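You operate a simulated robot arm through the tools that you are given. There is no shell and no other tool. Be economical: measure what you need, move in short steps, check, and stop when the job is done.

The job below is to be done with a simulated robot arm. You get a single attempt, and the scene is never put back.

## Task
Nest the orange gear in the yellow-lined foam cell.
Fine: the other gear in the plain cell; shut the drawer.
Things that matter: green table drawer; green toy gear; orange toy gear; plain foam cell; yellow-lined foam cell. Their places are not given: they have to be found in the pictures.

The check looks at the end state, three seconds after you hand in, the way a careful person would. Anything else that was tipped, shoved, dropped, spilled or broken makes it a failure.

## Robot
A 7-joint arm with a two-finger parallel gripper, fixed in place. Base frame: the origin is at the foot of the arm, x ahead of it, y to its left, z up. Lengths are in mm, angles in rad, forces in N, time in s.
With the tool pointing down near the work surface it reaches from about 340 to 760 mm from the base axis. Its first joint turns from -2.007 to 2.007 rad. Payload 3.91 kg.
Tool frame: the origin (TCP) lies between the finger pads and is the grasp point; the fingertips stand 30 mm ahead of it; z points along the fingers, y is the line along which they close. Largest opening 110 mm; finger width 20, thickness 10; the body of the gripper, 48 by 112 mm, starts 55 mm behind the TCP.
Orientation is told as [roll, pitch, yaw] about the base's x, y, z axes, in that order, counted from this pose: with the fingers straight down and closing along the base's y, the tool's x points along the base's -x, its y along +y and its z along -z.

## Interface
- The arm moves only by the tool play_rows. Its arguments are lists of equal length, an entry for each row: "delta_pos": the shift along the tool's x, y, z in mm, a list of three; "angular": the turn, a rotation vector about the tool's x, y, z in rad, a list of three. In form: {"delta_pos": [[dx, dy, dz], ...], "angular": [[ax, ay, az], ...]}. A call has 1 to 10 rows; each row shifts and turns the commanded pose from where the row before left it, along the tool's axes as they then stand. "hand" is the closure, from 0 (fully open) to 1 (shut), set as the call begins (left out, the last holds). A row lasts 0.2 s, in which the tool goes at most 50 mm and 0.15 rad; a call with a longer step from one row to the next is refused whole, and so is a gripper value outside its range. A pose out of reach is approached as far as the arm can. The call stops where the force on the tool passes 40 N (or 10 N more than at its start, if that is more) or the arm is blocked; 0.2 s more then pass. Each finger travels about 108 mm/s and halts on what it meets, pressing with about 40 N; the grip force reading is that of the motor and also rises with nothing between the fingers. The clock runs only during rows and for 0.2 s after the last one: add rows that do not move to give the fingers time. It gives the time, the measured TCP pose, the force on the tool (base axes), the opening and the grip force at its end, in the units of the frame above (readings bear some noise), with the torque about the TCP (base axes, N m) and any sound that the robot's microphone picked up.
- Cameras (640 x 400 px; columns grow to the right, rows downward): "scene" is fixed at [49.4, 650.4, 1366.9]; the picture's right is [-0.84, -0.54, 0.00], its down [-0.46, 0.71, -0.53] and it looks along [0.29, -0.45, -0.85] (base axes); focal length 215 px, centre (320, 200). "wrist" rides on the gripper at [72, 17, -103] in the tool frame; the picture's right is [-0.23, 0.97, 0.00], its down [-0.76, -0.18, -0.62] and it looks along [-0.61, -0.14, 0.78] (tool axes); focal length 222 px, centre (320, 200).
- camera(camera): a new picture of that camera. The clock stands still meanwhile.
- lift_body(by): slides the trunk up (or, below 0, down) by that many mm; the arm rides with it, the base frame stays. It gives what a move gives, with no picture.
- point_at(camera, pixels): for up to 12 pixels [column, row] of the newest picture of that camera ("zoom" is the newest enlarged one), the place [x, y, z] in the base frame of the surface seen there, good to about 3 mm. The clock stands still meanwhile.
- close_up(camera, box): a new picture of the part [left, top, right, bottom] of that camera's present view, enlarged. The clock stands still meanwhile.
- finish_job(): hands the job in; it is judged then, once.

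Work in short steps. Measure before you move; look again where a grasp or a placing could have gone wrong, and mend it. You have 80 turns and 38 pictures in all, those below and enlarged ones among them. Open the gripper and draw the arm clear of the work before you hand the job in, unless the task says otherwise; then end with one line.

The tools are called after ">>>" as name(argument=value, ...) on one line, values as JSON. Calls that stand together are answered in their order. play_rows: Moves the arm, as the interface text tells. Its arguments: {"type":"object","properties":{"delta_pos":{"type":"array","items":{"type":"array","items":{"type":"number"}}},"angular":{"type":"array","items":{"type":"array","items":{"type":"number"}}},"hand":{"type":"number"}},"required":["delta_pos","angular"]} The other tools are called the same way: lift_body (by) slides the trunk up or down; camera (camera) takes a picture; point_at (camera, pixels) gives the place of the surface under pixels of a picture; close_up (camera, box) takes an enlarged picture of a part of a camera's view; finish_job () hands the job in.

At the start:

```text
time: 0.0
tool_pos: [332.5, 364.6, 1107.0]
ee_rot: [-0.001, 0.0, 0.001]
contact_force: [-0.2, 0.1, 0.5]
moment: [-0.03, -0.01, -0.02]
gripper_width: 110.4
finger_force: 0.0
trunk travel left (down, up): [-725.0, 265.0]
```

scene: 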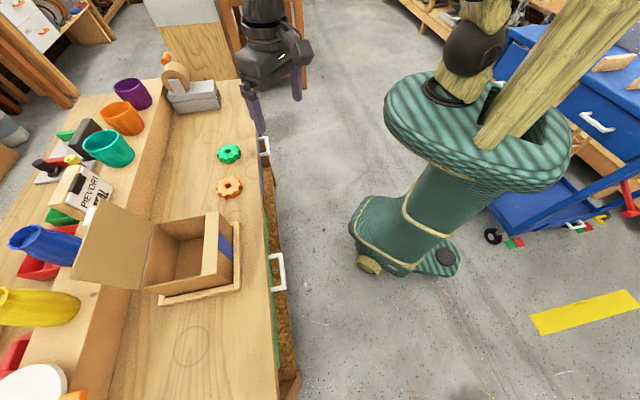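
wrist: 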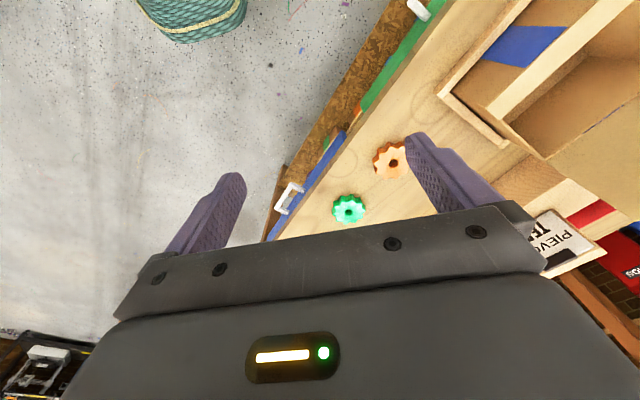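

The scene picture shows gears at about (229,153) green and (229,188) orange, with handles at (264,146) and (278,272). I measure these and enlarge the drawer side.

>>> close_up(camera="scene", box=[140, 100, 320, 400])

>>> point_at(camera="scene", pixels=[[229, 153], [229, 188], [265, 146], [281, 257], [283, 272], [282, 290], [268, 200], [272, 230], [272, 330], [200, 130], [277, 360], [240, 88]])

```text
1.33 times, centred on (230, 250) of scene
```

zoom: 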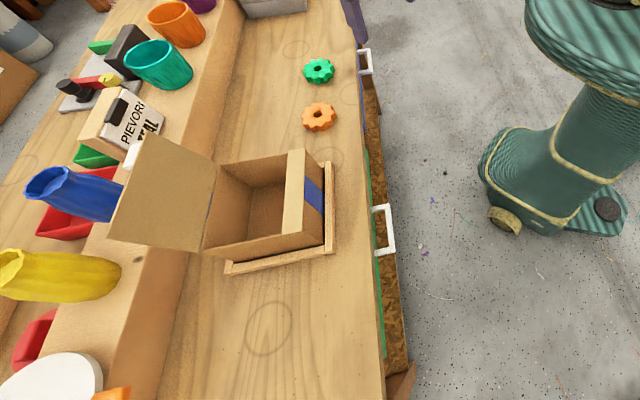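

```text
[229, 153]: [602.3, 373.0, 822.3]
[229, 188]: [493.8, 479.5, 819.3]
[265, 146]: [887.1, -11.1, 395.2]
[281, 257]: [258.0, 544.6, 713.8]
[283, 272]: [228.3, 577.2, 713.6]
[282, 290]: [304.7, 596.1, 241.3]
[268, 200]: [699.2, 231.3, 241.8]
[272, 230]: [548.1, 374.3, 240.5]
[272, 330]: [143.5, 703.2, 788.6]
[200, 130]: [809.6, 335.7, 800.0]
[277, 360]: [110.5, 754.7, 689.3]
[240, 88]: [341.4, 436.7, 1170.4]
```

The drawer is closed, so it must be pulled open by the white handle at zoom (385,230). I measure the table edge, the handle and the box more closely.

>>> point_at(camera="zoom", pixels=[[360, 120], [368, 220], [380, 340], [375, 209], [388, 207], [392, 230], [396, 250], [379, 253], [333, 163], [335, 235], [305, 152], [378, 290]])

>>> close_up(camera="scene", box=[225, 210, 325, 310])

>>> close_up(camera="wrist", box=[260, 0, 460, 220])

```text
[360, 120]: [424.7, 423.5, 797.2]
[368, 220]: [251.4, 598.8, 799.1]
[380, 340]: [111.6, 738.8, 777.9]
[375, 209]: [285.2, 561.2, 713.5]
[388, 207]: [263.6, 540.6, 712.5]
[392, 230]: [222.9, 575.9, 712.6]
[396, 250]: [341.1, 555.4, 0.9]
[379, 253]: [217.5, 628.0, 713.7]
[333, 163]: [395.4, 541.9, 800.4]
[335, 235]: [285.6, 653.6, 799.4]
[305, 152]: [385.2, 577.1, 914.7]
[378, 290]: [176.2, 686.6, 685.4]
```

```text
4.00 times, centred on (275, 260) of scene
```

zoom: 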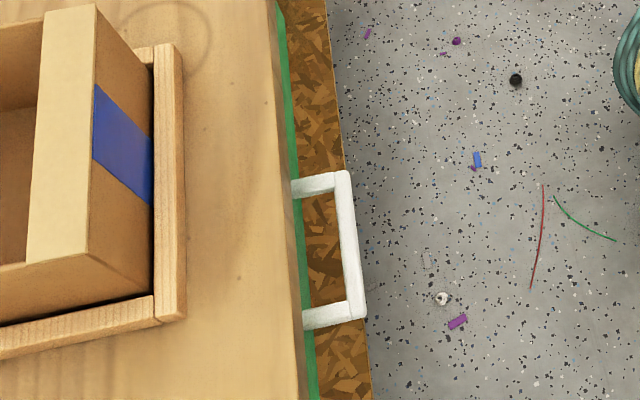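

```text
1.82 times, centred on (360, 110) of wrist
```

zoom: 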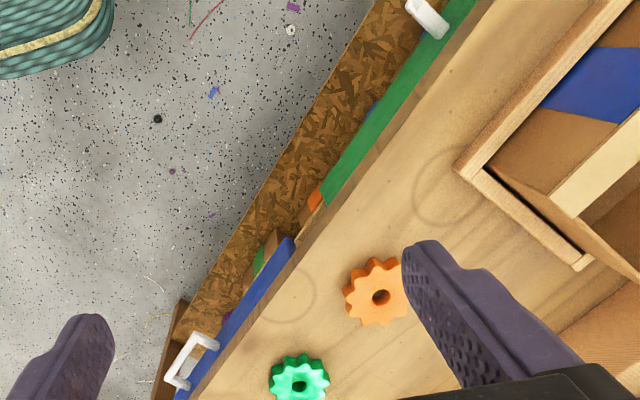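

The edge runs along t=(-0.707,0.707) with s=(x+y)/√2≈601. The handle bar is at s≈566–576, t≈195–290, z≈713. My plan is to hook the bar from above with the table-side finger of the open gripper. First I yaw by -45° and move to s≈526, t≈243 at height.

>>> play_rows(delta_pos=[[0, 0, 0], [0, 0, 0], [0, 0, 0], [0, 0, 0], [0, 0, 0], [0, 0, 0], [45, 8, 0], [45, 8, 0], [45, 8, 0], [45, 9, 0]], angular=[[0, 0, 0.131], [0, 0, 0.131], [0, 0, 0.131], [0, 0, 0.131], [0, 0, 0.131], [0, 0, 0.1304], [0, 0, 0], [0, 0, 0], [0, 0, 0], [0, 0, 0]], hand=0)

```text
time: 2.2
tool_pos: [226.7, 516.4, 1105.0]
ee_rot: [0.001, 0.0, -0.785]
contact_force: [0.8, -0.5, -0.2]
moment: [-0.02, -0.02, 0.0]
gripper_width: 110.3
finger_force: 0.1
trunk travel left (down, up): [-725.0, 265.0]
```

The yaw came out right, now at s=525, t=205. I finish the shift in t and lower the trunk by 300.

>>> play_rows(delta_pos=[[38, 0, 0]], angular=[[0, 0, 0]])

>>> lift_body(by=-300)

>>> camera(camera="wrist")

>>> close_up(camera="scene", box=[200, 180, 360, 340])

```text
time: 2.6
tool_pos: [199.6, 544.4, 1104.3]
ee_rot: [-0.002, -0.001, -0.785]
contact_force: [0.0, -0.1, -0.1]
moment: [0.0, 0.01, 0.0]
gripper_width: 110.0
finger_force: 0.1
trunk travel left (down, up): [-725.0, 265.0]
```

```text
time: 5.6
tool_pos: [201.3, 542.9, 805.1]
ee_rot: [0.0, 0.0, -0.787]
contact_force: [0.6, -0.1, 0.0]
moment: [0.01, -0.06, 0.02]
gripper_width: 109.9
finger_force: 0.2
trunk travel left (down, up): [-425.0, 565.0]
```

```text
32 pictures are left
```

wrist: 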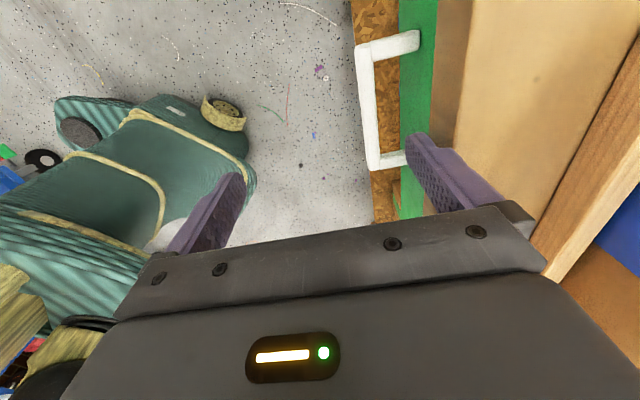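

```text
2.50 times, centred on (280, 260) of scene
```

zoom: 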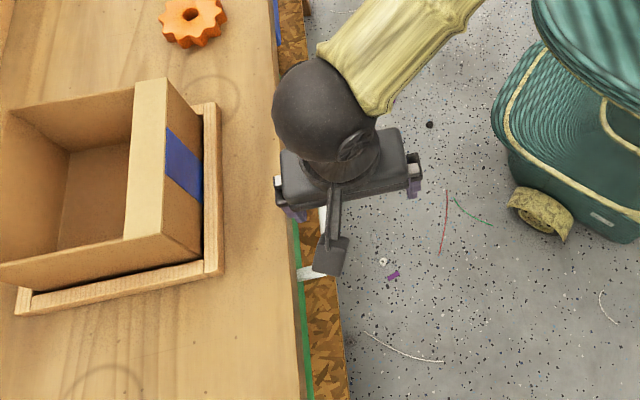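

Wrist camera sees the bar at (365,100) with posts at (385,45) and (390,160). I measure the bar, face and table edge here.

>>> point_at(camera="wrist", pixels=[[362, 60], [370, 100], [374, 140], [363, 110], [377, 110], [395, 43], [397, 159], [408, 100], [430, 60], [440, 50], [415, 140]])

```text
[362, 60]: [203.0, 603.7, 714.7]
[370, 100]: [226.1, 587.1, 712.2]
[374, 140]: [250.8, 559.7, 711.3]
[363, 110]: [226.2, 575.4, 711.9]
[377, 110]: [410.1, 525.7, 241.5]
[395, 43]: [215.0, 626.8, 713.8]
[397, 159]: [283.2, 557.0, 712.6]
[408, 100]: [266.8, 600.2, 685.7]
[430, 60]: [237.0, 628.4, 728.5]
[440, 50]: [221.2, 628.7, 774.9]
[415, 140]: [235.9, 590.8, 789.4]
```

The bar's inner side is at s≈577, the face at 612 and the table edge at 601. The finger occupies s≈581–591, so it fits the gap. I descend 86 mm, with force stops in effect.

>>> play_rows(delta_pos=[[0, 1.5, 20], [0, 0, 20], [0, 0, 20], [0, 0, 15], [0, 0, 11]], angular=[[0, 0, 0], [0, 0, 0], [0, 0, 0], [0, 0, 0], [0, 0, 0]])

>>> camera(camera="wrist")

```text
time: 6.8
tool_pos: [202.0, 544.1, 718.3]
ee_rot: [0.001, 0.0, -0.784]
contact_force: [0.1, -0.1, -0.5]
moment: [0.0, -0.02, 0.01]
gripper_width: 109.9
finger_force: 0.2
trunk travel left (down, up): [-425.0, 565.0]
```

```text
30 pictures are left
```

wrist: 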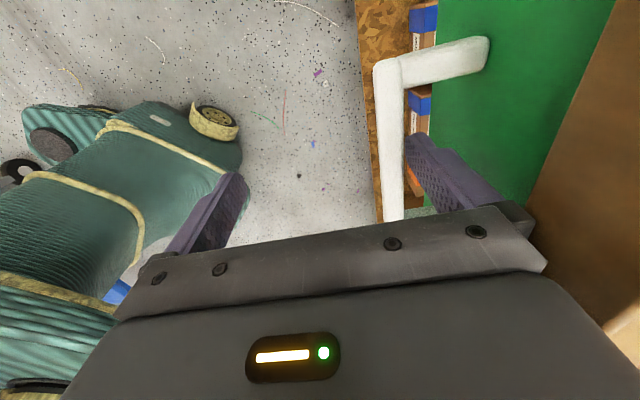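

The finger is behind the bar, with the bar at (390,140) and the finger at (435,165). I pull outward gently.

>>> play_rows(delta_pos=[[0, -5, 0], [0, -8, 0], [0, -12, 0], [0, -15, 0], [0, -15, 0], [0, -15, 0]], angular=[[0, 0, 0], [0, 0, 0], [0, 0, 0], [0, 0, 0], [0, 0, 0], [0, 0, 0]])

>>> close_up(camera="scene", box=[200, 180, 360, 340])

```text
time: 8.2
tool_pos: [151.2, 494.7, 718.9]
ee_rot: [-0.001, 0.001, -0.783]
contact_force: [1.0, -0.9, 0.7]
moment: [-0.02, -0.01, 0.01]
gripper_width: 110.1
finger_force: 0.1
trunk travel left (down, up): [-425.0, 565.0]
```

```text
2.50 times, centred on (280, 260) of scene
```

zoom: 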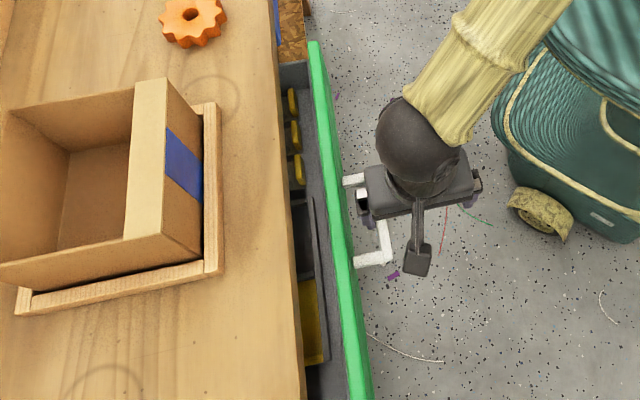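

The drawer has slid out about 65 mm with little force, and a yellow-lined area shows at zoom (315,320). I pull 90 mm more.

>>> play_rows(delta_pos=[[0, -10, 0], [0, -15, 0], [0, -15, 0], [0, -15, 0], [0, -15, 0], [0, -12, 0], [0, -8, 0]], angular=[[0, 0, 0], [0, 0, 0], [0, 0, 0], [0, 0, 0], [0, 0, 0], [0, 0, 0], [0, 0, 0]])

>>> close_up(camera="scene", box=[220, 180, 380, 340])

```text
time: 9.8
tool_pos: [89.4, 432.0, 719.6]
ee_rot: [0.001, 0.0, -0.785]
contact_force: [-0.6, -0.2, -0.5]
moment: [-0.01, -0.01, 0.02]
gripper_width: 109.8
finger_force: 0.2
trunk travel left (down, up): [-425.0, 565.0]
```

```text
2.50 times, centred on (300, 260) of scene
```

zoom: 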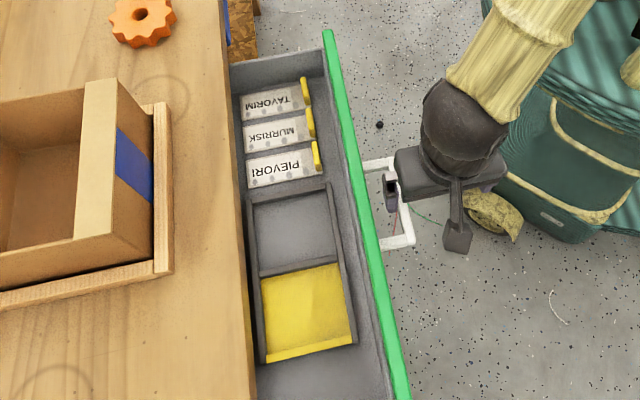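

The drawer now shows the plain cell at zoom (293,230) and the yellow one at (307,312). I measure these.

>>> point_at(camera="zoom", pixels=[[293, 230], [307, 312], [255, 205], [325, 190], [262, 272], [337, 262], [266, 355], [353, 338], [375, 300], [330, 38], [328, 190], [340, 120]])

```text
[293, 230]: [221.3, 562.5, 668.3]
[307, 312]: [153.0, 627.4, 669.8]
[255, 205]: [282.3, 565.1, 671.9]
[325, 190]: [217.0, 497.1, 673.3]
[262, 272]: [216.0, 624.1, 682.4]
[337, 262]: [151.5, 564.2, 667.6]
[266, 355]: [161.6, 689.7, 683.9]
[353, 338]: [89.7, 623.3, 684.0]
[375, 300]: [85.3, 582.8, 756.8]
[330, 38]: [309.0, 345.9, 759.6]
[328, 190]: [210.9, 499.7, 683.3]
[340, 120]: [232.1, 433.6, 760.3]
```

Cell walls top out at z≈684 and the floor is ≈668. The plain centre is about (s 553, t 242) and the yellow about (s 552, t 334). I unhook by moving 6 mm inward, then rise.

>>> play_rows(delta_pos=[[0, 6, 0], [0, 0, -20], [0, 0, -40], [0, 0, -45], [0, 0, -45], [0, 0, -45]], angular=[[0, 0, 0], [0, 0, 0], [0, 0, 0], [0, 0, 0], [0, 0, 0], [0, 0, 0]])

>>> play_rows(delta_pos=[[0, 0, 0], [0, 0, 0], [0, 0, 0], [0, 0, 0], [0, 0, 0], [0, 0, 0], [0, 0, 0], [0, 0, 0], [0, 0, 0], [0, 0, 0]], angular=[[0, 0, -0.1428], [0, 0, -0.1428], [0, 0, -0.1428], [0, 0, -0.1428], [0, 0, -0.1428], [0, 0, -0.1428], [0, 0, -0.1428], [0, 0, -0.1428], [0, 0, -0.1428], [0, 0, -0.1428]])

>>> close_up(camera="scene", box=[200, 130, 260, 210])

```text
time: 11.2
tool_pos: [93.9, 435.8, 915.4]
ee_rot: [0.0, -0.002, -0.786]
contact_force: [-0.6, 1.1, -0.1]
moment: [-0.01, 0.01, -0.01]
gripper_width: 109.8
finger_force: 0.0
trunk travel left (down, up): [-425.0, 565.0]
```

```text
time: 13.4
tool_pos: [92.6, 435.4, 914.7]
ee_rot: [0.0, -0.001, 0.643]
contact_force: [-0.6, 0.0, -0.6]
moment: [-0.01, -0.02, 0.02]
gripper_width: 110.3
finger_force: 0.0
trunk travel left (down, up): [-425.0, 565.0]
```

```text
5.00 times, centred on (230, 170) of scene
```

zoom: 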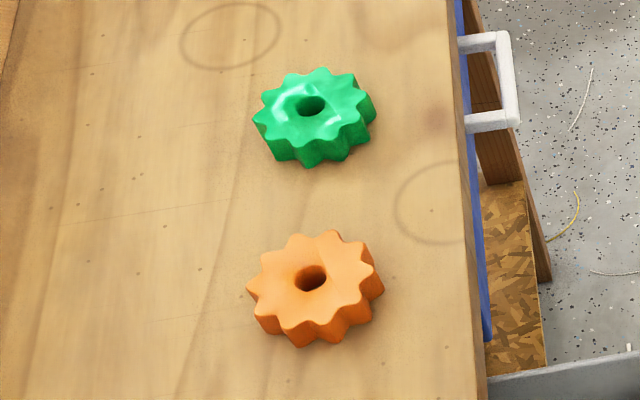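

Both gears are 10-toothed. I measure their rims and holes.

>>> point_at(camera="zoom", pixels=[[252, 288], [377, 267], [332, 233], [297, 328], [288, 279], [340, 280], [256, 122], [371, 102], [320, 72], [312, 145], [290, 107], [338, 107]])

```text
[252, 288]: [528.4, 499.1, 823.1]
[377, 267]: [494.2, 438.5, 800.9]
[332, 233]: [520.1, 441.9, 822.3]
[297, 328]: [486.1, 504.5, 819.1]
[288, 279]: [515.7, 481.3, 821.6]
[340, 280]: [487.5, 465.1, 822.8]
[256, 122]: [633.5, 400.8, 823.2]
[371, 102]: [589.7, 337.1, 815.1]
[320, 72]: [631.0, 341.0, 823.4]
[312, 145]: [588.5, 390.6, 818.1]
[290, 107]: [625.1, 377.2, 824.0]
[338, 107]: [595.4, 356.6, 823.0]
```

Orange: centre ≈(502,473), diameter ≈74, z 800–823. It is nearly as wide as a cell, so I'll grip only its top ~8 mm, which keeps the fingers above the cell walls. I turn so the closing line passes through opposite teeth (~116°) and approach at height.

>>> play_rows(delta_pos=[[0, 0, 0], [0, 0, 0], [-44, -16.65, 0], [-44, -16.65, 0], [-44, -16.65, 0], [-44, -16.65, 0], [-44, -16.65, 0], [-44, -16.65, 0], [-44, -16.65, 0], [-44, -16.65, 0]], angular=[[0, 0, 0.0945], [0, 0, 0.0945], [0, 0, 0], [0, 0, 0], [0, 0, 0], [0, 0, 0], [0, 0, 0], [0, 0, 0], [0, 0, 0], [0, 0, 0]])

>>> camera(camera="wrist")

```text
time: 15.6
tool_pos: [468.0, 472.3, 914.2]
ee_rot: [0.0, -0.001, 0.456]
contact_force: [-0.5, -0.4, 0.4]
moment: [0.0, 0.01, 0.03]
gripper_width: 110.0
finger_force: 0.1
trunk travel left (down, up): [-425.0, 565.0]
```

```text
26 pictures are left
```

wrist: 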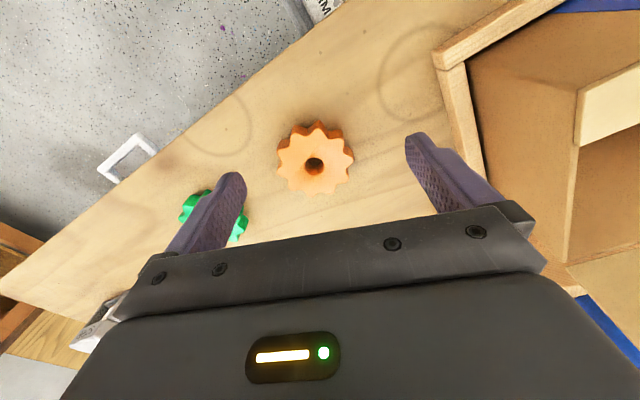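

The orange gear is between the fingers at (315,160). I enlarge it to measure the tips.

>>> close_up(camera="wrist", box=[255, 110, 375, 210])

```text
4.00 times, centred on (315, 160) of wrist
```

zoom: 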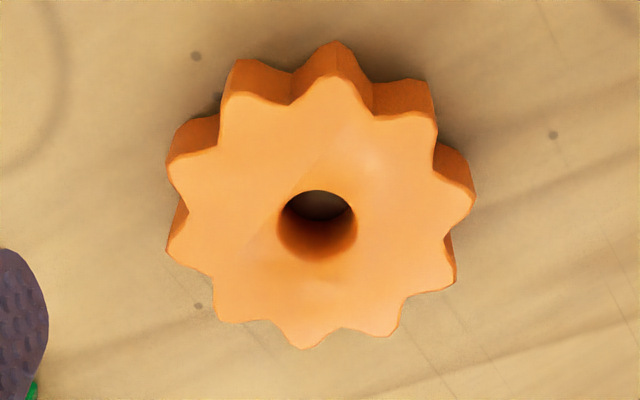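

I measure the ten tooth tips on the top face.

>>> point_at(camera="zoom", pixels=[[176, 162], [229, 103], [330, 82], [429, 122], [466, 196], [450, 281], [386, 330], [305, 342], [223, 316], [174, 246], [250, 210]])

```text
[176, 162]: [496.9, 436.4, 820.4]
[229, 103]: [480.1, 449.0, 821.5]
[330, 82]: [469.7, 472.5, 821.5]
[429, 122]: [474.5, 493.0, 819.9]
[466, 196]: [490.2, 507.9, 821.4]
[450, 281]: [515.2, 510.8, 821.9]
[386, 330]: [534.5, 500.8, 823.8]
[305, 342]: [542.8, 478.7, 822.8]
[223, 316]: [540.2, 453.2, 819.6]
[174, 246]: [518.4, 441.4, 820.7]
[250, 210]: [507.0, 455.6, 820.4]
```

Centre ≈(506.2,474.4), tip diameter ≈77, with a tip pair along 112.5°. I align by +0.063 about tool z, centre over the gear, and descend to TCP z≈844 so the tips are at 814, gripping the top 8 mm.

>>> play_rows(delta_pos=[[0, 0, 0], [-36.1, -12.7, 0], [0, 0, 25], [0, 0, 25], [0, 0, 12], [0, 0, 8]], angular=[[0, 0, 0.063], [0, 0, 0], [0, 0, 0], [0, 0, 0], [0, 0, 0], [0, 0, 0]])

>>> camera(camera="wrist")

```text
time: 17.0
tool_pos: [506.2, 472.8, 844.4]
ee_rot: [-0.002, 0.001, 0.389]
contact_force: [-0.1, 0.3, 0.5]
moment: [0.02, 0.01, -0.02]
gripper_width: 110.2
finger_force: 0.0
trunk travel left (down, up): [-425.0, 565.0]
```

```text
24 pictures are left
```

wrist: 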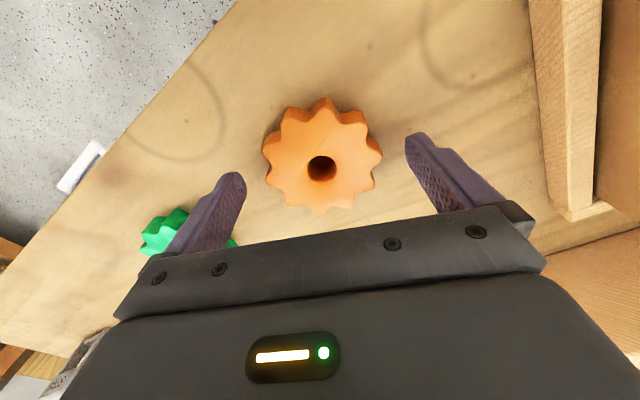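

The gear hole at (321,168) matches the projected TCP point. Closing.

>>> play_rows(delta_pos=[[0, 0, 0], [0, 0, 0], [0, 0, 0]], angular=[[0, 0, 0], [0, 0, 0], [0, 0, 0]], hand=0.5)

```text
time: 17.8
tool_pos: [506.5, 473.3, 844.8]
ee_rot: [0.001, 0.001, 0.391]
contact_force: [-0.1, -0.3, -0.2]
moment: [-0.03, 0.0, 0.0]
gripper_width: 77.4
finger_force: 39.7
trunk travel left (down, up): [-425.0, 565.0]
```

Gripped at 77.4 mm with 40 N. I lift it 70 mm slowly and check.

>>> play_rows(delta_pos=[[0, 0, -8], [0, 0, -15], [0, 0, -22], [0, 0, -25]], angular=[[0, 0, 0], [0, 0, 0], [0, 0, 0], [0, 0, 0]])

>>> camera(camera="wrist")

```text
time: 18.8
tool_pos: [502.0, 469.1, 916.1]
ee_rot: [0.0, -0.001, 0.391]
contact_force: [0.4, -1.3, 0.2]
moment: [0.04, 0.0, -0.01]
gripper_width: 77.0
finger_force: 39.7
out of reach, approached as far as the arm can: row 4
trunk travel left (down, up): [-425.0, 565.0]
```

```text
23 pictures are left
```

wrist: 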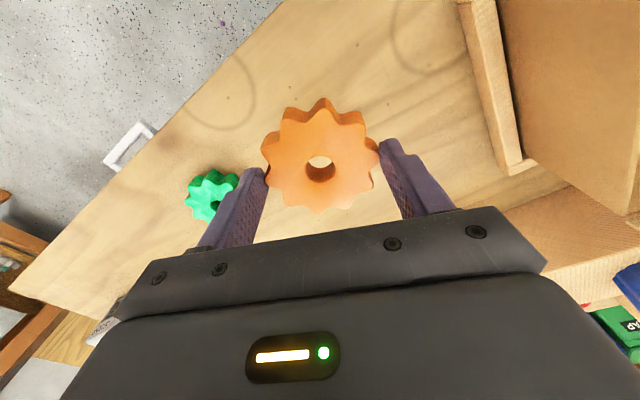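

The gear is held level. I go back toward the robot by ~147 mm to clear the box, then turn so closing is along t.

>>> play_rows(delta_pos=[[20, -8.3, 0], [38, -15.8, 0], [40, -16.6, 0], [38, -15.8, 0], [0, 0, 0], [0, 0, 0], [0, 0, 0]], angular=[[0, 0, 0], [0, 0, 0], [0, 0, 0], [0, 0, 0], [0, 0, -0.1313], [0, 0, -0.1313], [0, 0, -0.1314]])

```text
time: 20.4
tool_pos: [503.6, 468.6, 914.9]
ee_rot: [0.0, 0.001, 0.785]
contact_force: [-0.5, 0.0, -0.9]
moment: [0.04, -0.04, -0.02]
gripper_width: 77.2
finger_force: 39.5
out of reach, approached as far as the arm can: row 1, 2, 3, 4
trunk travel left (down, up): [-425.0, 565.0]
```

The rotation worked but the translation was refused as out of reach. I try a small step: down 15, then back along tool x.

>>> play_rows(delta_pos=[[0, 0, 15], [15, 0, 0], [25, 0, 0]], angular=[[0, 0, 0], [0, 0, 0], [0, 0, 0]])

```text
time: 21.2
tool_pos: [503.5, 468.0, 907.8]
ee_rot: [0.001, 0.001, 0.784]
contact_force: [0.9, 0.0, -0.7]
moment: [-0.01, -0.02, -0.01]
gripper_width: 77.4
finger_force: 39.8
out of reach, approached as far as the arm can: row 2, 3
trunk travel left (down, up): [-425.0, 565.0]
```

Commands inward are refused at this height, probably a joint limit. I raise the trunk 80 mm and then lower the arm relative to it to get out of the corner.

>>> lift_body(by=80)

>>> play_rows(delta_pos=[[0, 0, 20], [0, 0, 25], [0, 0, 25], [15, 0, 0], [20, 0, 0]], angular=[[0, 0, 0], [0, 0, 0], [0, 0, 0], [0, 0, 0], [0, 0, 0]])

```text
time: 22.4
tool_pos: [502.0, 470.8, 987.5]
ee_rot: [0.002, 0.002, 0.783]
contact_force: [0.3, 0.9, -1.1]
moment: [0.01, 0.0, -0.01]
gripper_width: 77.2
finger_force: 39.7
trunk travel left (down, up): [-505.0, 485.0]
```

```text
time: 23.6
tool_pos: [516.2, 486.6, 930.2]
ee_rot: [-0.001, 0.002, 0.784]
contact_force: [0.2, -0.3, -1.1]
moment: [0.05, 0.03, -0.02]
gripper_width: 77.0
finger_force: 40.3
out of reach, approached as far as the arm can: row 1, 2, 3, 4, 5
trunk travel left (down, up): [-505.0, 485.0]
```

The arm looks fully stretched: moves slide along its reach limit. I try larger inward steps with nothing in the way.

>>> play_rows(delta_pos=[[45, 0, 0], [45, 0, 0], [0, 0, 0], [0, 0, 0]], angular=[[0, 0, 0], [0, 0, 0], [0, 0, 0], [0, 0, 0]])

```text
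time: 24.6
tool_pos: [511.4, 482.9, 949.1]
ee_rot: [0.0, 0.005, 0.782]
contact_force: [0.1, 0.5, -1.2]
moment: [0.01, -0.02, 0.0]
gripper_width: 77.1
finger_force: 40.0
out of reach, approached as far as the arm can: row 1, 2
trunk travel left (down, up): [-505.0, 485.0]
```

The behaviour is ambiguous, so I probe with small single-axis rows to see which directions are accepted.

>>> play_rows(delta_pos=[[0, 0, -10], [0, 0, 10], [0, 20, 0], [0, -20, 0], [-10, 0, 0], [10, 0, 0], [0, 0, 10]], angular=[[0, 0, 0], [0, 0, 0], [0, 0, 0], [0, 0, 0], [0, 0, 0], [0, 0, 0], [0, 0, 0]])

>>> camera(camera="scene")

```text
time: 26.2
tool_pos: [511.7, 485.5, 942.1]
ee_rot: [0.0, 0.004, 0.784]
contact_force: [-0.4, -0.9, -0.2]
moment: [0.04, -0.01, 0.05]
gripper_width: 77.4
finger_force: 40.0
out of reach, approached as far as the arm can: row 5, 6
trunk travel left (down, up): [-505.0, 485.0]
```

```text
22 pictures are left
```

scene: 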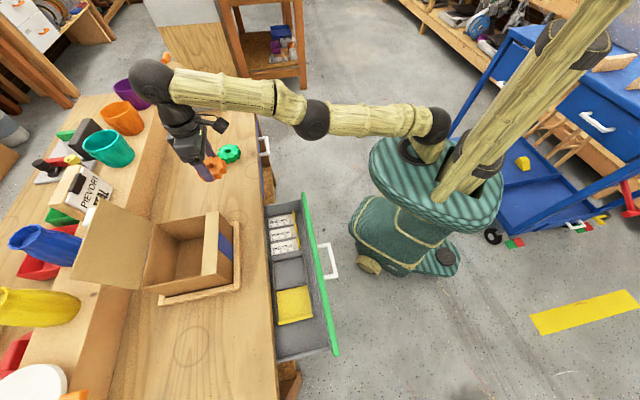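

The arm is nearly straight, and vertical moves are accepted. I go down in small steps, then try small inward steps.

>>> play_rows(delta_pos=[[0, 0, 10], [0, 0, 10], [0, 0, 10], [0, 0, 10], [0, 0, 10], [3, 0, 0], [4, 0, 0], [5, 0, 0], [6, 0, 0]], angular=[[0, 0, 0], [0, 0, 0], [0, 0, 0], [0, 0, 0], [0, 0, 0], [0, 0, 0], [0, 0, 0], [0, 0, 0], [0, 0, 0]])

```text
time: 28.2
tool_pos: [521.0, 494.8, 897.2]
ee_rot: [0.0, 0.003, 0.782]
contact_force: [-0.2, -0.4, -0.5]
moment: [0.0, 0.0, -0.01]
gripper_width: 76.9
finger_force: 40.3
out of reach, approached as far as the arm can: row 1, 2, 4, 5, 7, 8, 9
trunk travel left (down, up): [-505.0, 485.0]
```

Still stretched straight and sliding along the limit. I raise the trunk for room, then push exactly along the arm's line (inward plus ~0.29 down), with nothing in that path.

>>> lift_body(by=100)

>>> play_rows(delta_pos=[[45, 0, 13], [45, 0, 13], [45, 0, 13], [45, 0, 13]], angular=[[0, 0, 0], [0, 0, 0], [0, 0, 0], [0, 0, 0]])

```text
time: 29.5
tool_pos: [521.9, 495.1, 998.0]
ee_rot: [0.001, 0.004, 0.784]
contact_force: [-0.1, -0.2, -1.2]
moment: [0.02, 0.01, 0.02]
gripper_width: 76.8
finger_force: 40.0
trunk travel left (down, up): [-605.0, 385.0]
```

```text
time: 30.5
tool_pos: [520.3, 495.2, 997.3]
ee_rot: [0.001, 0.004, 0.784]
contact_force: [0.6, -1.1, -0.4]
moment: [0.01, -0.01, 0.0]
gripper_width: 76.7
finger_force: 40.1
out of reach, approached as far as the arm can: row 1, 2, 3, 4
trunk travel left (down, up): [-605.0, 385.0]
```

No gain straight along the arm. I mix in tangential up steps and tilts to bend the elbow off its straight state; the space around is free at this height.

>>> play_rows(delta_pos=[[20, 0, -40], [20, 0, -40], [30, 30, 0], [30, 30, 0], [30, -30, 0], [30, -30, 0]], angular=[[0, 0, 0], [0, 0, 0], [0, 0, 0], [0, 0, 0], [0, 0, 0], [0, 0, 0]])

```text
time: 31.9
tool_pos: [461.0, 492.2, 1111.4]
ee_rot: [0.0, 0.008, 0.785]
contact_force: [0.7, -0.6, -0.9]
moment: [-0.03, 0.0, 0.01]
gripper_width: 73.4
finger_force: 39.6
out of reach, approached as far as the arm can: row 1, 2, 3, 4, 5, 6
trunk travel left (down, up): [-605.0, 385.0]
```

The opening fell to 73.4, so the gear may have turned in the grip. I look at both views before going further.

>>> camera(camera="scene")

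>>> camera(camera="wrist")

```text
21 pictures are left
```

scene: 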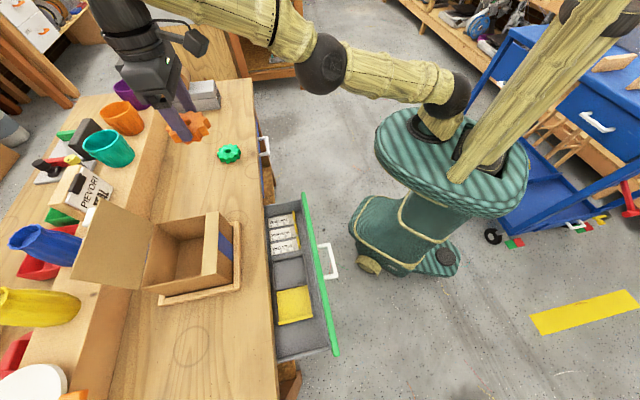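

```text
20 pictures are left
```

wrist: 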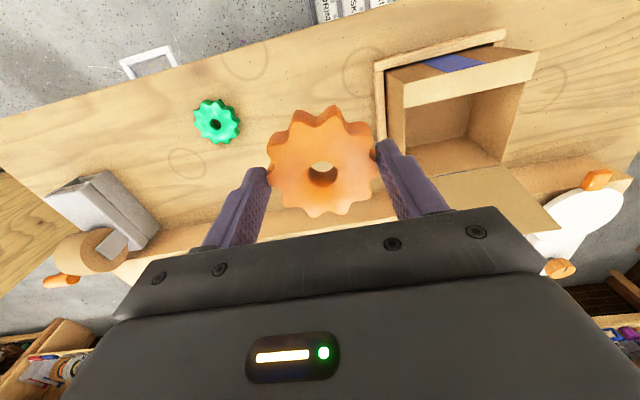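

The gear is still held. I test small tilts combined with inward motion to free the elbow.

>>> play_rows(delta_pos=[[0, 0, 0], [30, 0, 0], [0, 0, 0], [30, 0, 0], [0, 0, 0], [30, 0, 0]], angular=[[0, -0.12, 0], [0, 0, 0], [0, 0.12, 0], [0, 0, 0], [0, 0.12, 0], [0, -0.12, 0]])

```text
time: 33.3
tool_pos: [416.4, 451.3, 1148.5]
ee_rot: [0.005, -0.015, 0.779]
contact_force: [-2.2, -0.1, -9.1]
moment: [0.03, -0.24, 0.01]
gripper_width: 72.7
finger_force: 40.7
out of reach, approached as far as the arm can: row 1, 2, 3, 4, 5
trunk travel left (down, up): [-605.0, 385.0]
```

The last row was accepted and we are at s=614. I test plain inward steps.

>>> play_rows(delta_pos=[[15, 0, 0], [20, 0, 0], [0, 0, 0]], angular=[[0, 0, 0], [0, 0, 0], [0, 0, 0]])

```text
time: 34.1
tool_pos: [391.3, 425.2, 1143.8]
ee_rot: [0.001, 0.003, 0.786]
contact_force: [0.6, -0.4, -1.0]
moment: [-0.03, 0.01, 0.04]
gripper_width: 72.8
finger_force: 39.9
trunk travel left (down, up): [-605.0, 385.0]
```

Free again at s=577, t=24. I lower the arm to get away from the stretch limit, then slide along t towards the yellow cell.

>>> play_rows(delta_pos=[[10, 0, 30], [12, 0, 40], [0, 0, 40], [0, 0, 40], [0, 40, 0], [0, 45, 0], [0, 45, 0], [0, 45, 0], [0, 45, 0]], angular=[[0, 0, 0], [0, 0, 0], [0, 0, 0], [0, 0, 0], [0, 0, 0], [0, 0, 0], [0, 0, 0], [0, 0, 0], [0, 0, 0]])

```text
time: 36.1
tool_pos: [217.0, 563.9, 990.6]
ee_rot: [-0.001, 0.004, 0.783]
contact_force: [-0.5, 0.5, -0.1]
moment: [0.01, -0.03, 0.0]
gripper_width: 72.6
finger_force: 40.4
trunk travel left (down, up): [-605.0, 385.0]
```

Now at s=552, t=245. I continue to t≈334 and lower the trunk by 120 to inspect the cell from above.

>>> play_rows(delta_pos=[[0, 44, 0], [0, 44.5, 0], [0, 0, 0]], angular=[[0, 0, 0], [0, 0, 0], [0, 0, 0]])

>>> lift_body(by=-120)

>>> camera(camera="wrist")

>>> close_up(camera="scene", box=[220, 190, 380, 350])

```text
time: 36.9
tool_pos: [159.0, 626.9, 992.4]
ee_rot: [-0.001, 0.004, 0.783]
contact_force: [-0.8, 0.7, -1.1]
moment: [0.03, -0.01, 0.0]
gripper_width: 72.4
finger_force: 40.3
trunk travel left (down, up): [-605.0, 385.0]
```

```text
time: 38.4
tool_pos: [157.3, 627.2, 872.7]
ee_rot: [0.001, 0.003, 0.783]
contact_force: [0.2, -0.5, 0.3]
moment: [-0.01, -0.02, 0.0]
gripper_width: 72.4
finger_force: 39.9
trunk travel left (down, up): [-485.0, 505.0]
```

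```text
19 pictures are left
```

wrist: 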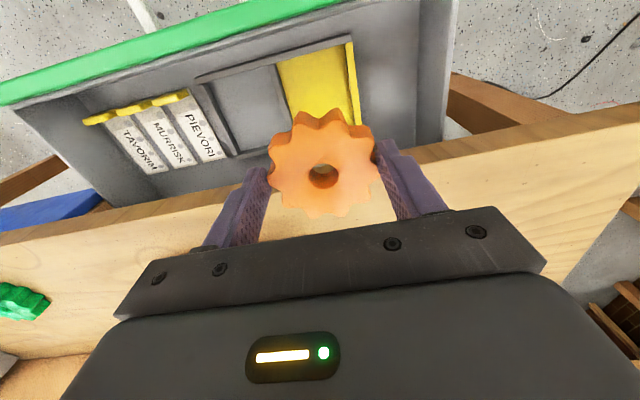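

```text
2.50 times, centred on (300, 270) of scene
```

zoom: 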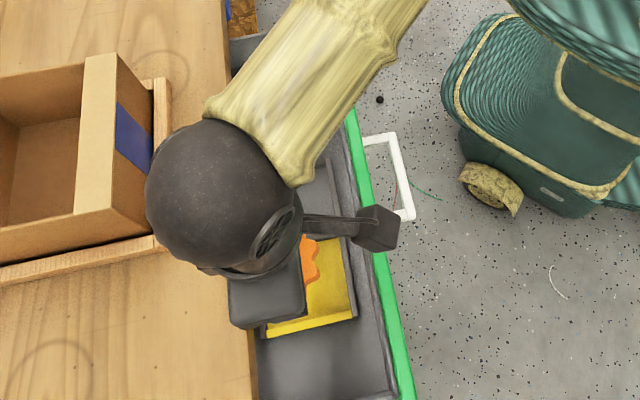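

The yellow cell appears ahead at (315,80) with the gear above its table side. I measure the visible cell edges and the table edge.

>>> point_at(camera="wrist", pixels=[[276, 66], [285, 95], [348, 40], [358, 85], [362, 120], [318, 55], [330, 90], [400, 70], [200, 76], [240, 153], [470, 137], [330, 14]])

>>> close_up(camera="wrist", box=[190, 20, 390, 145])

```text
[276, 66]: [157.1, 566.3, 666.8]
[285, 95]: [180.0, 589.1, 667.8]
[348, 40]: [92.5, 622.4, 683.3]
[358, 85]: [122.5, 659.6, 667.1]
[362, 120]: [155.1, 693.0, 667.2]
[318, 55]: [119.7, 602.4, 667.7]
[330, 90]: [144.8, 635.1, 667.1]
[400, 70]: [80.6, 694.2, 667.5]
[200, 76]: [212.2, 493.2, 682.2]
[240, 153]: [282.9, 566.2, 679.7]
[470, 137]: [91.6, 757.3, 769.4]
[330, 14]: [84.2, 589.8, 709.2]
```

```text
3.20 times, centred on (290, 82) of wrist
```

zoom: 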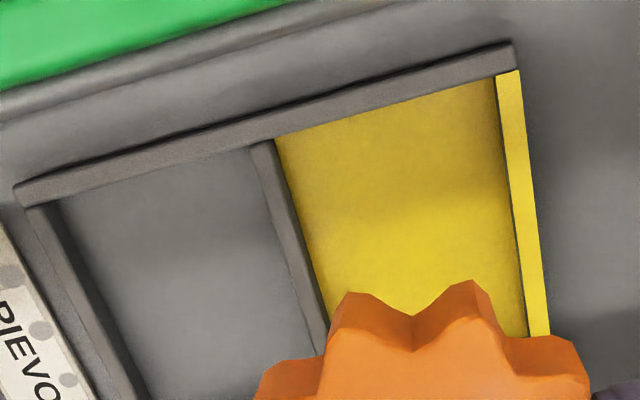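

The clearance in t is only a few mm, so I measure the divider and yellow end wall at several points on the enlarged picture.

>>> point_at(camera="zoom", pixels=[[280, 170], [295, 215], [310, 260], [266, 160], [283, 210], [300, 265], [500, 110], [507, 180], [515, 260], [512, 110], [522, 180], [534, 270]])

>>> point_at(camera="zoom", pixels=[[290, 170], [305, 215], [320, 260], [490, 110], [498, 180], [506, 260], [300, 140], [400, 110], [300, 115], [400, 85], [60, 260], [100, 260]])

```text
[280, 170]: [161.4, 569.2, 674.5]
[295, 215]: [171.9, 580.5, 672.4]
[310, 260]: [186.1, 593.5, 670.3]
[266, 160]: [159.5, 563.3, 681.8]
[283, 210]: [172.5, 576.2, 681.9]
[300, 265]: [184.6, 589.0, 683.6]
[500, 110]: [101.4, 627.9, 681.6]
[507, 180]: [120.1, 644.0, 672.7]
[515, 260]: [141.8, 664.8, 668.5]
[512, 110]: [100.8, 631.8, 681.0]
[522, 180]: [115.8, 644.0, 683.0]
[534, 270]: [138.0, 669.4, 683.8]
```

```text
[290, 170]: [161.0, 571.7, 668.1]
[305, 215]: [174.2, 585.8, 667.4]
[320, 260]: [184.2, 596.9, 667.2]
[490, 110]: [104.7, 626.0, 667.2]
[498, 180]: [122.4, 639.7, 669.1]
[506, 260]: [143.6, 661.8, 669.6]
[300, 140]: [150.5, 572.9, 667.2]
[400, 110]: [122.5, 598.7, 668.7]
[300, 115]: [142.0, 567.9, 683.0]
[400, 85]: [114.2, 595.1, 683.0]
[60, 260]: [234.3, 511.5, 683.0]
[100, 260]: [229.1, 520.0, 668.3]
```

Inner yellow cell: t 288.5–371 (centre ≈329.8), s ≈507–590 (centre ≈548.5), floor z≈667.5, walls ≈683. I check where the gear sits in the gripper now.

>>> close_up(camera="wrist", box=[250, 95, 400, 225])

```text
3.08 times, centred on (325, 160) of wrist
```

zoom: 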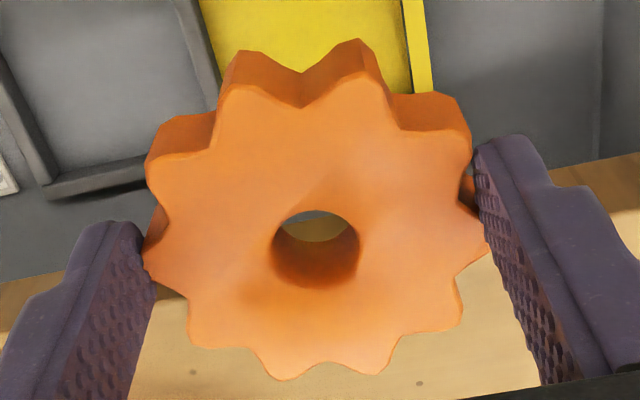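

Measuring the tips again on the held gear.

>>> point_at(camera="zoom", pixels=[[155, 170], [229, 92], [360, 83], [465, 137], [482, 247], [455, 320], [380, 367], [283, 373], [195, 342], [150, 259]])

```text
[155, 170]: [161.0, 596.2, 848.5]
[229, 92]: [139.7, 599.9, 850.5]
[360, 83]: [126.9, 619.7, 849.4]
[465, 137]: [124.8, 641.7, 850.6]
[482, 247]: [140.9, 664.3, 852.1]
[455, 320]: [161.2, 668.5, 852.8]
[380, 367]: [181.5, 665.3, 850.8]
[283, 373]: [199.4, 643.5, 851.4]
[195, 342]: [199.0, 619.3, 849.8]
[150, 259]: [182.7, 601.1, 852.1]
```

The gear centre is (161.7,632.0), i.e. 6.5 mm beyond the TCP in s, with its bottom 44.5 mm below the TCP. I shift s by -12.7 and t by -2.8, and descend to TCP z≈740 for a check.

>>> play_rows(delta_pos=[[12.7, -2.8, 0], [0, 0, 30], [0, 0, 30], [0, 0, 30], [0, 0, 25], [0, 0, 17], [0, 0, 0]], angular=[[0, 0, 0], [0, 0, 0], [0, 0, 0], [0, 0, 0], [0, 0, 0], [0, 0, 0], [0, 0, 0]])

>>> camera(camera="wrist")

```text
time: 40.0
tool_pos: [150.8, 615.0, 740.1]
ee_rot: [0.0, 0.002, 0.784]
contact_force: [-0.7, 0.0, -0.7]
moment: [0.0, 0.02, -0.01]
gripper_width: 72.3
finger_force: 40.4
trunk travel left (down, up): [-485.0, 505.0]
```

```text
15 pictures are left
```

wrist: 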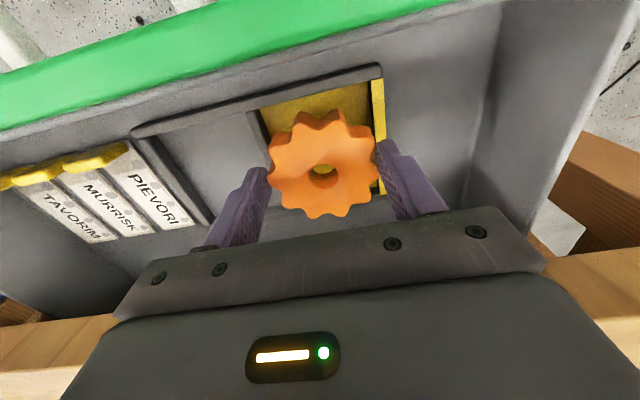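

Nicely above the cell. I measure the walls around the gear at this closer range, including the far wall glimpsed at (372,200).

>>> close_up(camera="wrist", box=[230, 55, 410, 225])

```text
2.35 times, centred on (320, 140) of wrist
```

zoom: 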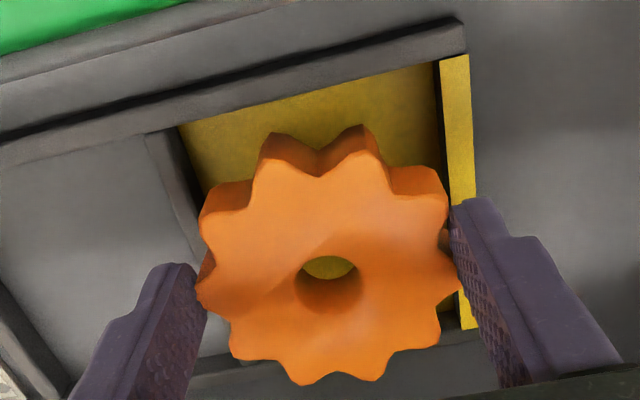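

>>> point_at(camera="zoom", pixels=[[465, 320], [450, 340], [415, 365], [225, 365], [180, 160], [445, 100], [300, 84], [205, 215], [385, 160], [265, 165], [235, 350], [435, 335]])

```text
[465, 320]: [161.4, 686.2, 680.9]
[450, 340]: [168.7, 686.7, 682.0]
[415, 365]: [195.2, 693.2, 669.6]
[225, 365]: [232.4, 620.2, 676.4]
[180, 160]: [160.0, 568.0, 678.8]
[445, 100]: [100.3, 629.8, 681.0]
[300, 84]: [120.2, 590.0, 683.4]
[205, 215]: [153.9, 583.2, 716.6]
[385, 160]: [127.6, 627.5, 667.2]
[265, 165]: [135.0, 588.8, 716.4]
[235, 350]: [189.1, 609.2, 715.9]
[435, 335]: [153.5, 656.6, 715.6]
```

The far wall's inner side is at s≈600, so the cell's s-centre is ≈553; the gear at 548 has ample room. I nudge t +1.2 and s +2, and descend to TCP z≈716 in small steps.

>>> play_rows(delta_pos=[[-2, 1.2, 0], [0, 0, 8], [0, 0, 6], [0, 0, 5], [0, 0, 4.5], [0, 0, 0]], angular=[[0, 0, 0], [0, 0, 0], [0, 0, 0], [0, 0, 0], [0, 0, 0], [0, 0, 0]])

>>> close_up(camera="wrist", box=[230, 55, 410, 225])

```text
time: 41.4
tool_pos: [150.7, 617.7, 716.9]
ee_rot: [-0.001, 0.003, 0.783]
contact_force: [0.6, -0.3, -0.8]
moment: [0.01, -0.03, 0.0]
gripper_width: 72.1
finger_force: 40.1
trunk travel left (down, up): [-485.0, 505.0]
```

```text
2.35 times, centred on (320, 140) of wrist
```

zoom: 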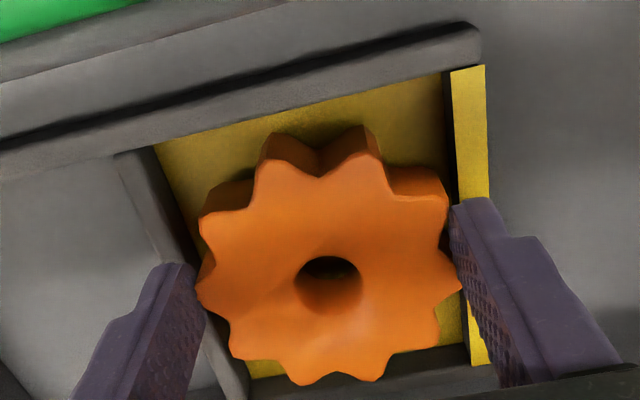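

The gear sits inside the walls without contact, about 4 mm above the floor. I release.

>>> play_rows(delta_pos=[[0, 0, 0], [0, 0, 0], [0, 0, 0], [0, 0, -10], [0, 0, -20]], angular=[[0, 0, 0], [0, 0, 0], [0, 0, 0], [0, 0, 0], [0, 0, 0]], hand=0.1)

>>> close_up(camera="wrist", box=[210, 35, 430, 225])

```text
time: 42.6
tool_pos: [151.5, 618.3, 747.6]
ee_rot: [0.001, 0.004, 0.784]
contact_force: [0.0, 0.2, -0.2]
moment: [0.02, 0.01, 0.01]
gripper_width: 98.9
finger_force: 0.1
trunk travel left (down, up): [-485.0, 505.0]
```

```text
2.11 times, centred on (320, 130) of wrist
```

zoom: 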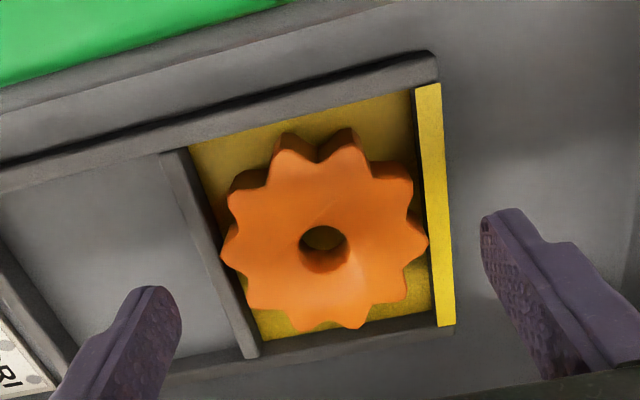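

The orange gear is nested flat in the yellow cell. I raise the trunk 180 mm so the arm stays away from its stretch limit, then slide along -t towards the green gear.

>>> lift_body(by=180)

>>> play_rows(delta_pos=[[0, -45, 0], [0, -48, 0], [0, -48, 0], [0, -48, 0], [0, -48, 0], [0, -48, 0], [0, -48, 0], [0, -48, 0], [0, -48, 0], [0, -45, 0]], angular=[[0, 0, 0], [0, 0, 0], [0, 0, 0], [0, 0, 0], [0, 0, 0], [0, 0, 0], [0, 0, 0], [0, 0, 0], [0, 0, 0], [0, 0, 0]], hand=0)

```text
time: 44.6
tool_pos: [150.6, 619.2, 925.6]
ee_rot: [0.0, 0.004, 0.783]
contact_force: [0.6, 0.7, -1.1]
moment: [-0.02, -0.02, 0.01]
gripper_width: 99.1
finger_force: 0.1
trunk travel left (down, up): [-665.0, 325.0]
```

```text
time: 46.8
tool_pos: [485.6, 283.4, 924.2]
ee_rot: [0.002, 0.004, 0.785]
contact_force: [1.1, -0.3, 0.7]
moment: [-0.03, -0.01, 0.0]
gripper_width: 110.0
finger_force: 0.1
trunk travel left (down, up): [-665.0, 325.0]
```

At s=544, t=-143. I go out to s≈665 and look at the green gear.

>>> play_rows(delta_pos=[[-40, -10, 0], [-40, -10, 0], [-40, -8, 10], [0, 0, 0]], angular=[[0, 0, 0], [0, 0, 0], [0, 0, 0], [0, 0, 0]])

>>> close_up(camera="wrist", box=[220, 80, 420, 230])

```text
time: 47.8
tool_pos: [588.1, 348.3, 916.3]
ee_rot: [0.0, 0.004, 0.784]
contact_force: [-0.3, -0.7, -0.1]
moment: [0.0, 0.01, -0.01]
gripper_width: 110.1
finger_force: 0.1
trunk travel left (down, up): [-665.0, 325.0]
```

```text
2.67 times, centred on (320, 155) of wrist
```

zoom: 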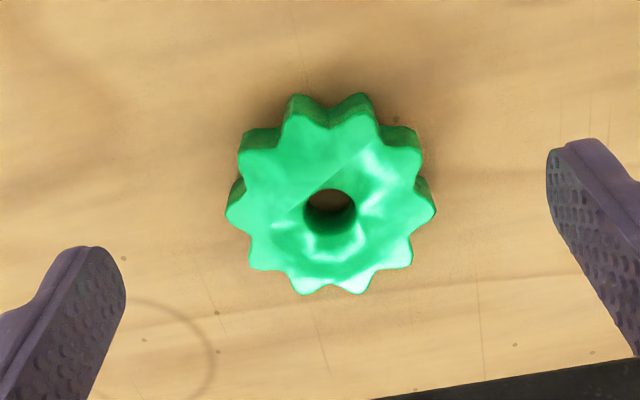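

The green gear is seen at zoom (330,200). I measure its tips.

>>> point_at(camera="zoom", pixels=[[243, 157], [293, 116], [367, 115], [418, 152], [431, 212], [407, 265], [360, 289], [300, 290], [253, 265], [230, 216]])

```text
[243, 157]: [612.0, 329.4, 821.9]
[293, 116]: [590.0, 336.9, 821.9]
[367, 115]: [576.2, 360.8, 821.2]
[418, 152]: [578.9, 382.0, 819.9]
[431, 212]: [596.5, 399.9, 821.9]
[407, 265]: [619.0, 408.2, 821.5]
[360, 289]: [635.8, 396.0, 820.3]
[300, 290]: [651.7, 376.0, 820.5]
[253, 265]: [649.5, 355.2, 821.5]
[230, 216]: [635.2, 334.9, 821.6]
```

Centre ≈(614.5,367.9), with teeth at 85.6°+36°k. I seat the pads in opposite valleys (139.6°, more stable than tips) by turning -0.082 about tool z, then centre and descend to z≈844.5.

>>> play_rows(delta_pos=[[0, 0, 0], [-32, -7.4, 0], [0, 0, 25], [0, 0, 25], [0, 0, 14], [0, 0, 8], [0, 0, 0]], angular=[[0, 0, -0.082], [0, 0, 0], [0, 0, 0], [0, 0, 0], [0, 0, 0], [0, 0, 0], [0, 0, 0]])

>>> close_up(camera="wrist", box=[200, 80, 440, 240])

```text
time: 49.4
tool_pos: [615.7, 367.3, 845.1]
ee_rot: [0.001, 0.004, 0.867]
contact_force: [-0.1, 0.7, 0.7]
moment: [0.04, 0.02, 0.0]
gripper_width: 109.9
finger_force: 0.1
trunk travel left (down, up): [-665.0, 325.0]
```

```text
2.50 times, centred on (320, 160) of wrist
```

zoom: 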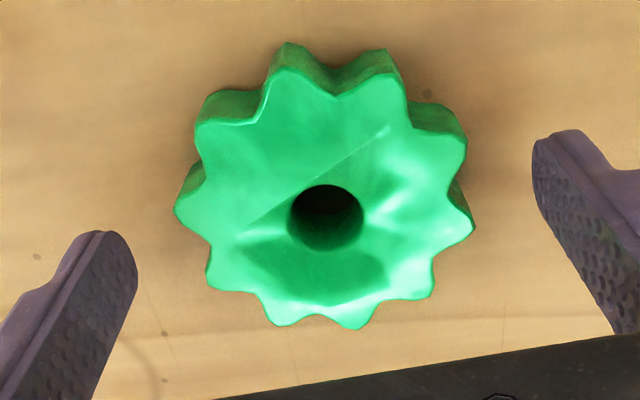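

Aligned with valleys on both sides. I close and then lift with the trunk.

>>> play_rows(delta_pos=[[0, 0, 0], [0, 0, 0], [0, 0, 0], [0, 0, 0]], angular=[[0, 0, 0], [0, 0, 0], [0, 0, 0], [0, 0, 0]], hand=0.5)

>>> lift_body(by=75)

>>> camera(camera="wrist")

```text
time: 50.4
tool_pos: [616.1, 366.7, 844.3]
ee_rot: [-0.002, 0.002, 0.866]
contact_force: [-0.8, 0.3, 0.7]
moment: [-0.04, -0.01, -0.01]
gripper_width: 68.5
finger_force: 39.9
trunk travel left (down, up): [-665.0, 325.0]
```

```text
time: 51.5
tool_pos: [616.8, 367.1, 920.2]
ee_rot: [-0.001, 0.005, 0.865]
contact_force: [0.0, -0.2, 0.4]
moment: [0.03, -0.02, -0.01]
gripper_width: 68.1
finger_force: 40.1
trunk travel left (down, up): [-740.0, 250.0]
```

```text
9 pictures are left
```

wrist: 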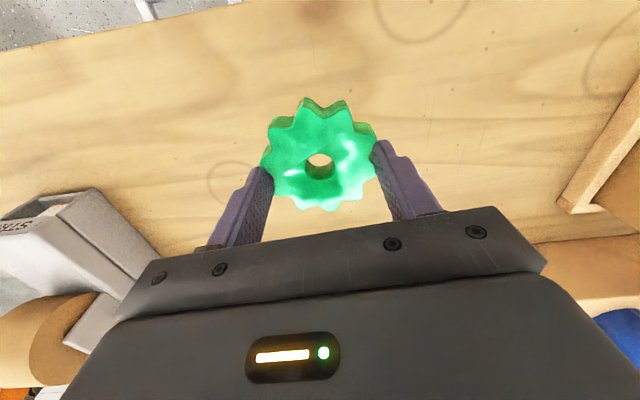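

Held at 68 mm, seated in the valleys. I square the yaw and retreat inward to s≈545.

>>> play_rows(delta_pos=[[0, 0, 0], [20, 0, 0], [35, 0, 0], [40, 0, 0], [40, 0, 0], [16, 0, 0], [0, 30, 0], [0, 40, 0]], angular=[[0, 0, 0.081], [0, 0, 0], [0, 0, 0], [0, 0, 0], [0, 0, 0], [0, 0, 0], [0, 0, 0], [0, 0, 0]])

```text
time: 53.3
tool_pos: [457.8, 310.0, 923.0]
ee_rot: [0.0, 0.003, 0.784]
contact_force: [0.0, 0.5, -0.7]
moment: [-0.02, 0.02, -0.02]
gripper_width: 68.4
finger_force: 39.6
trunk travel left (down, up): [-740.0, 250.0]
```

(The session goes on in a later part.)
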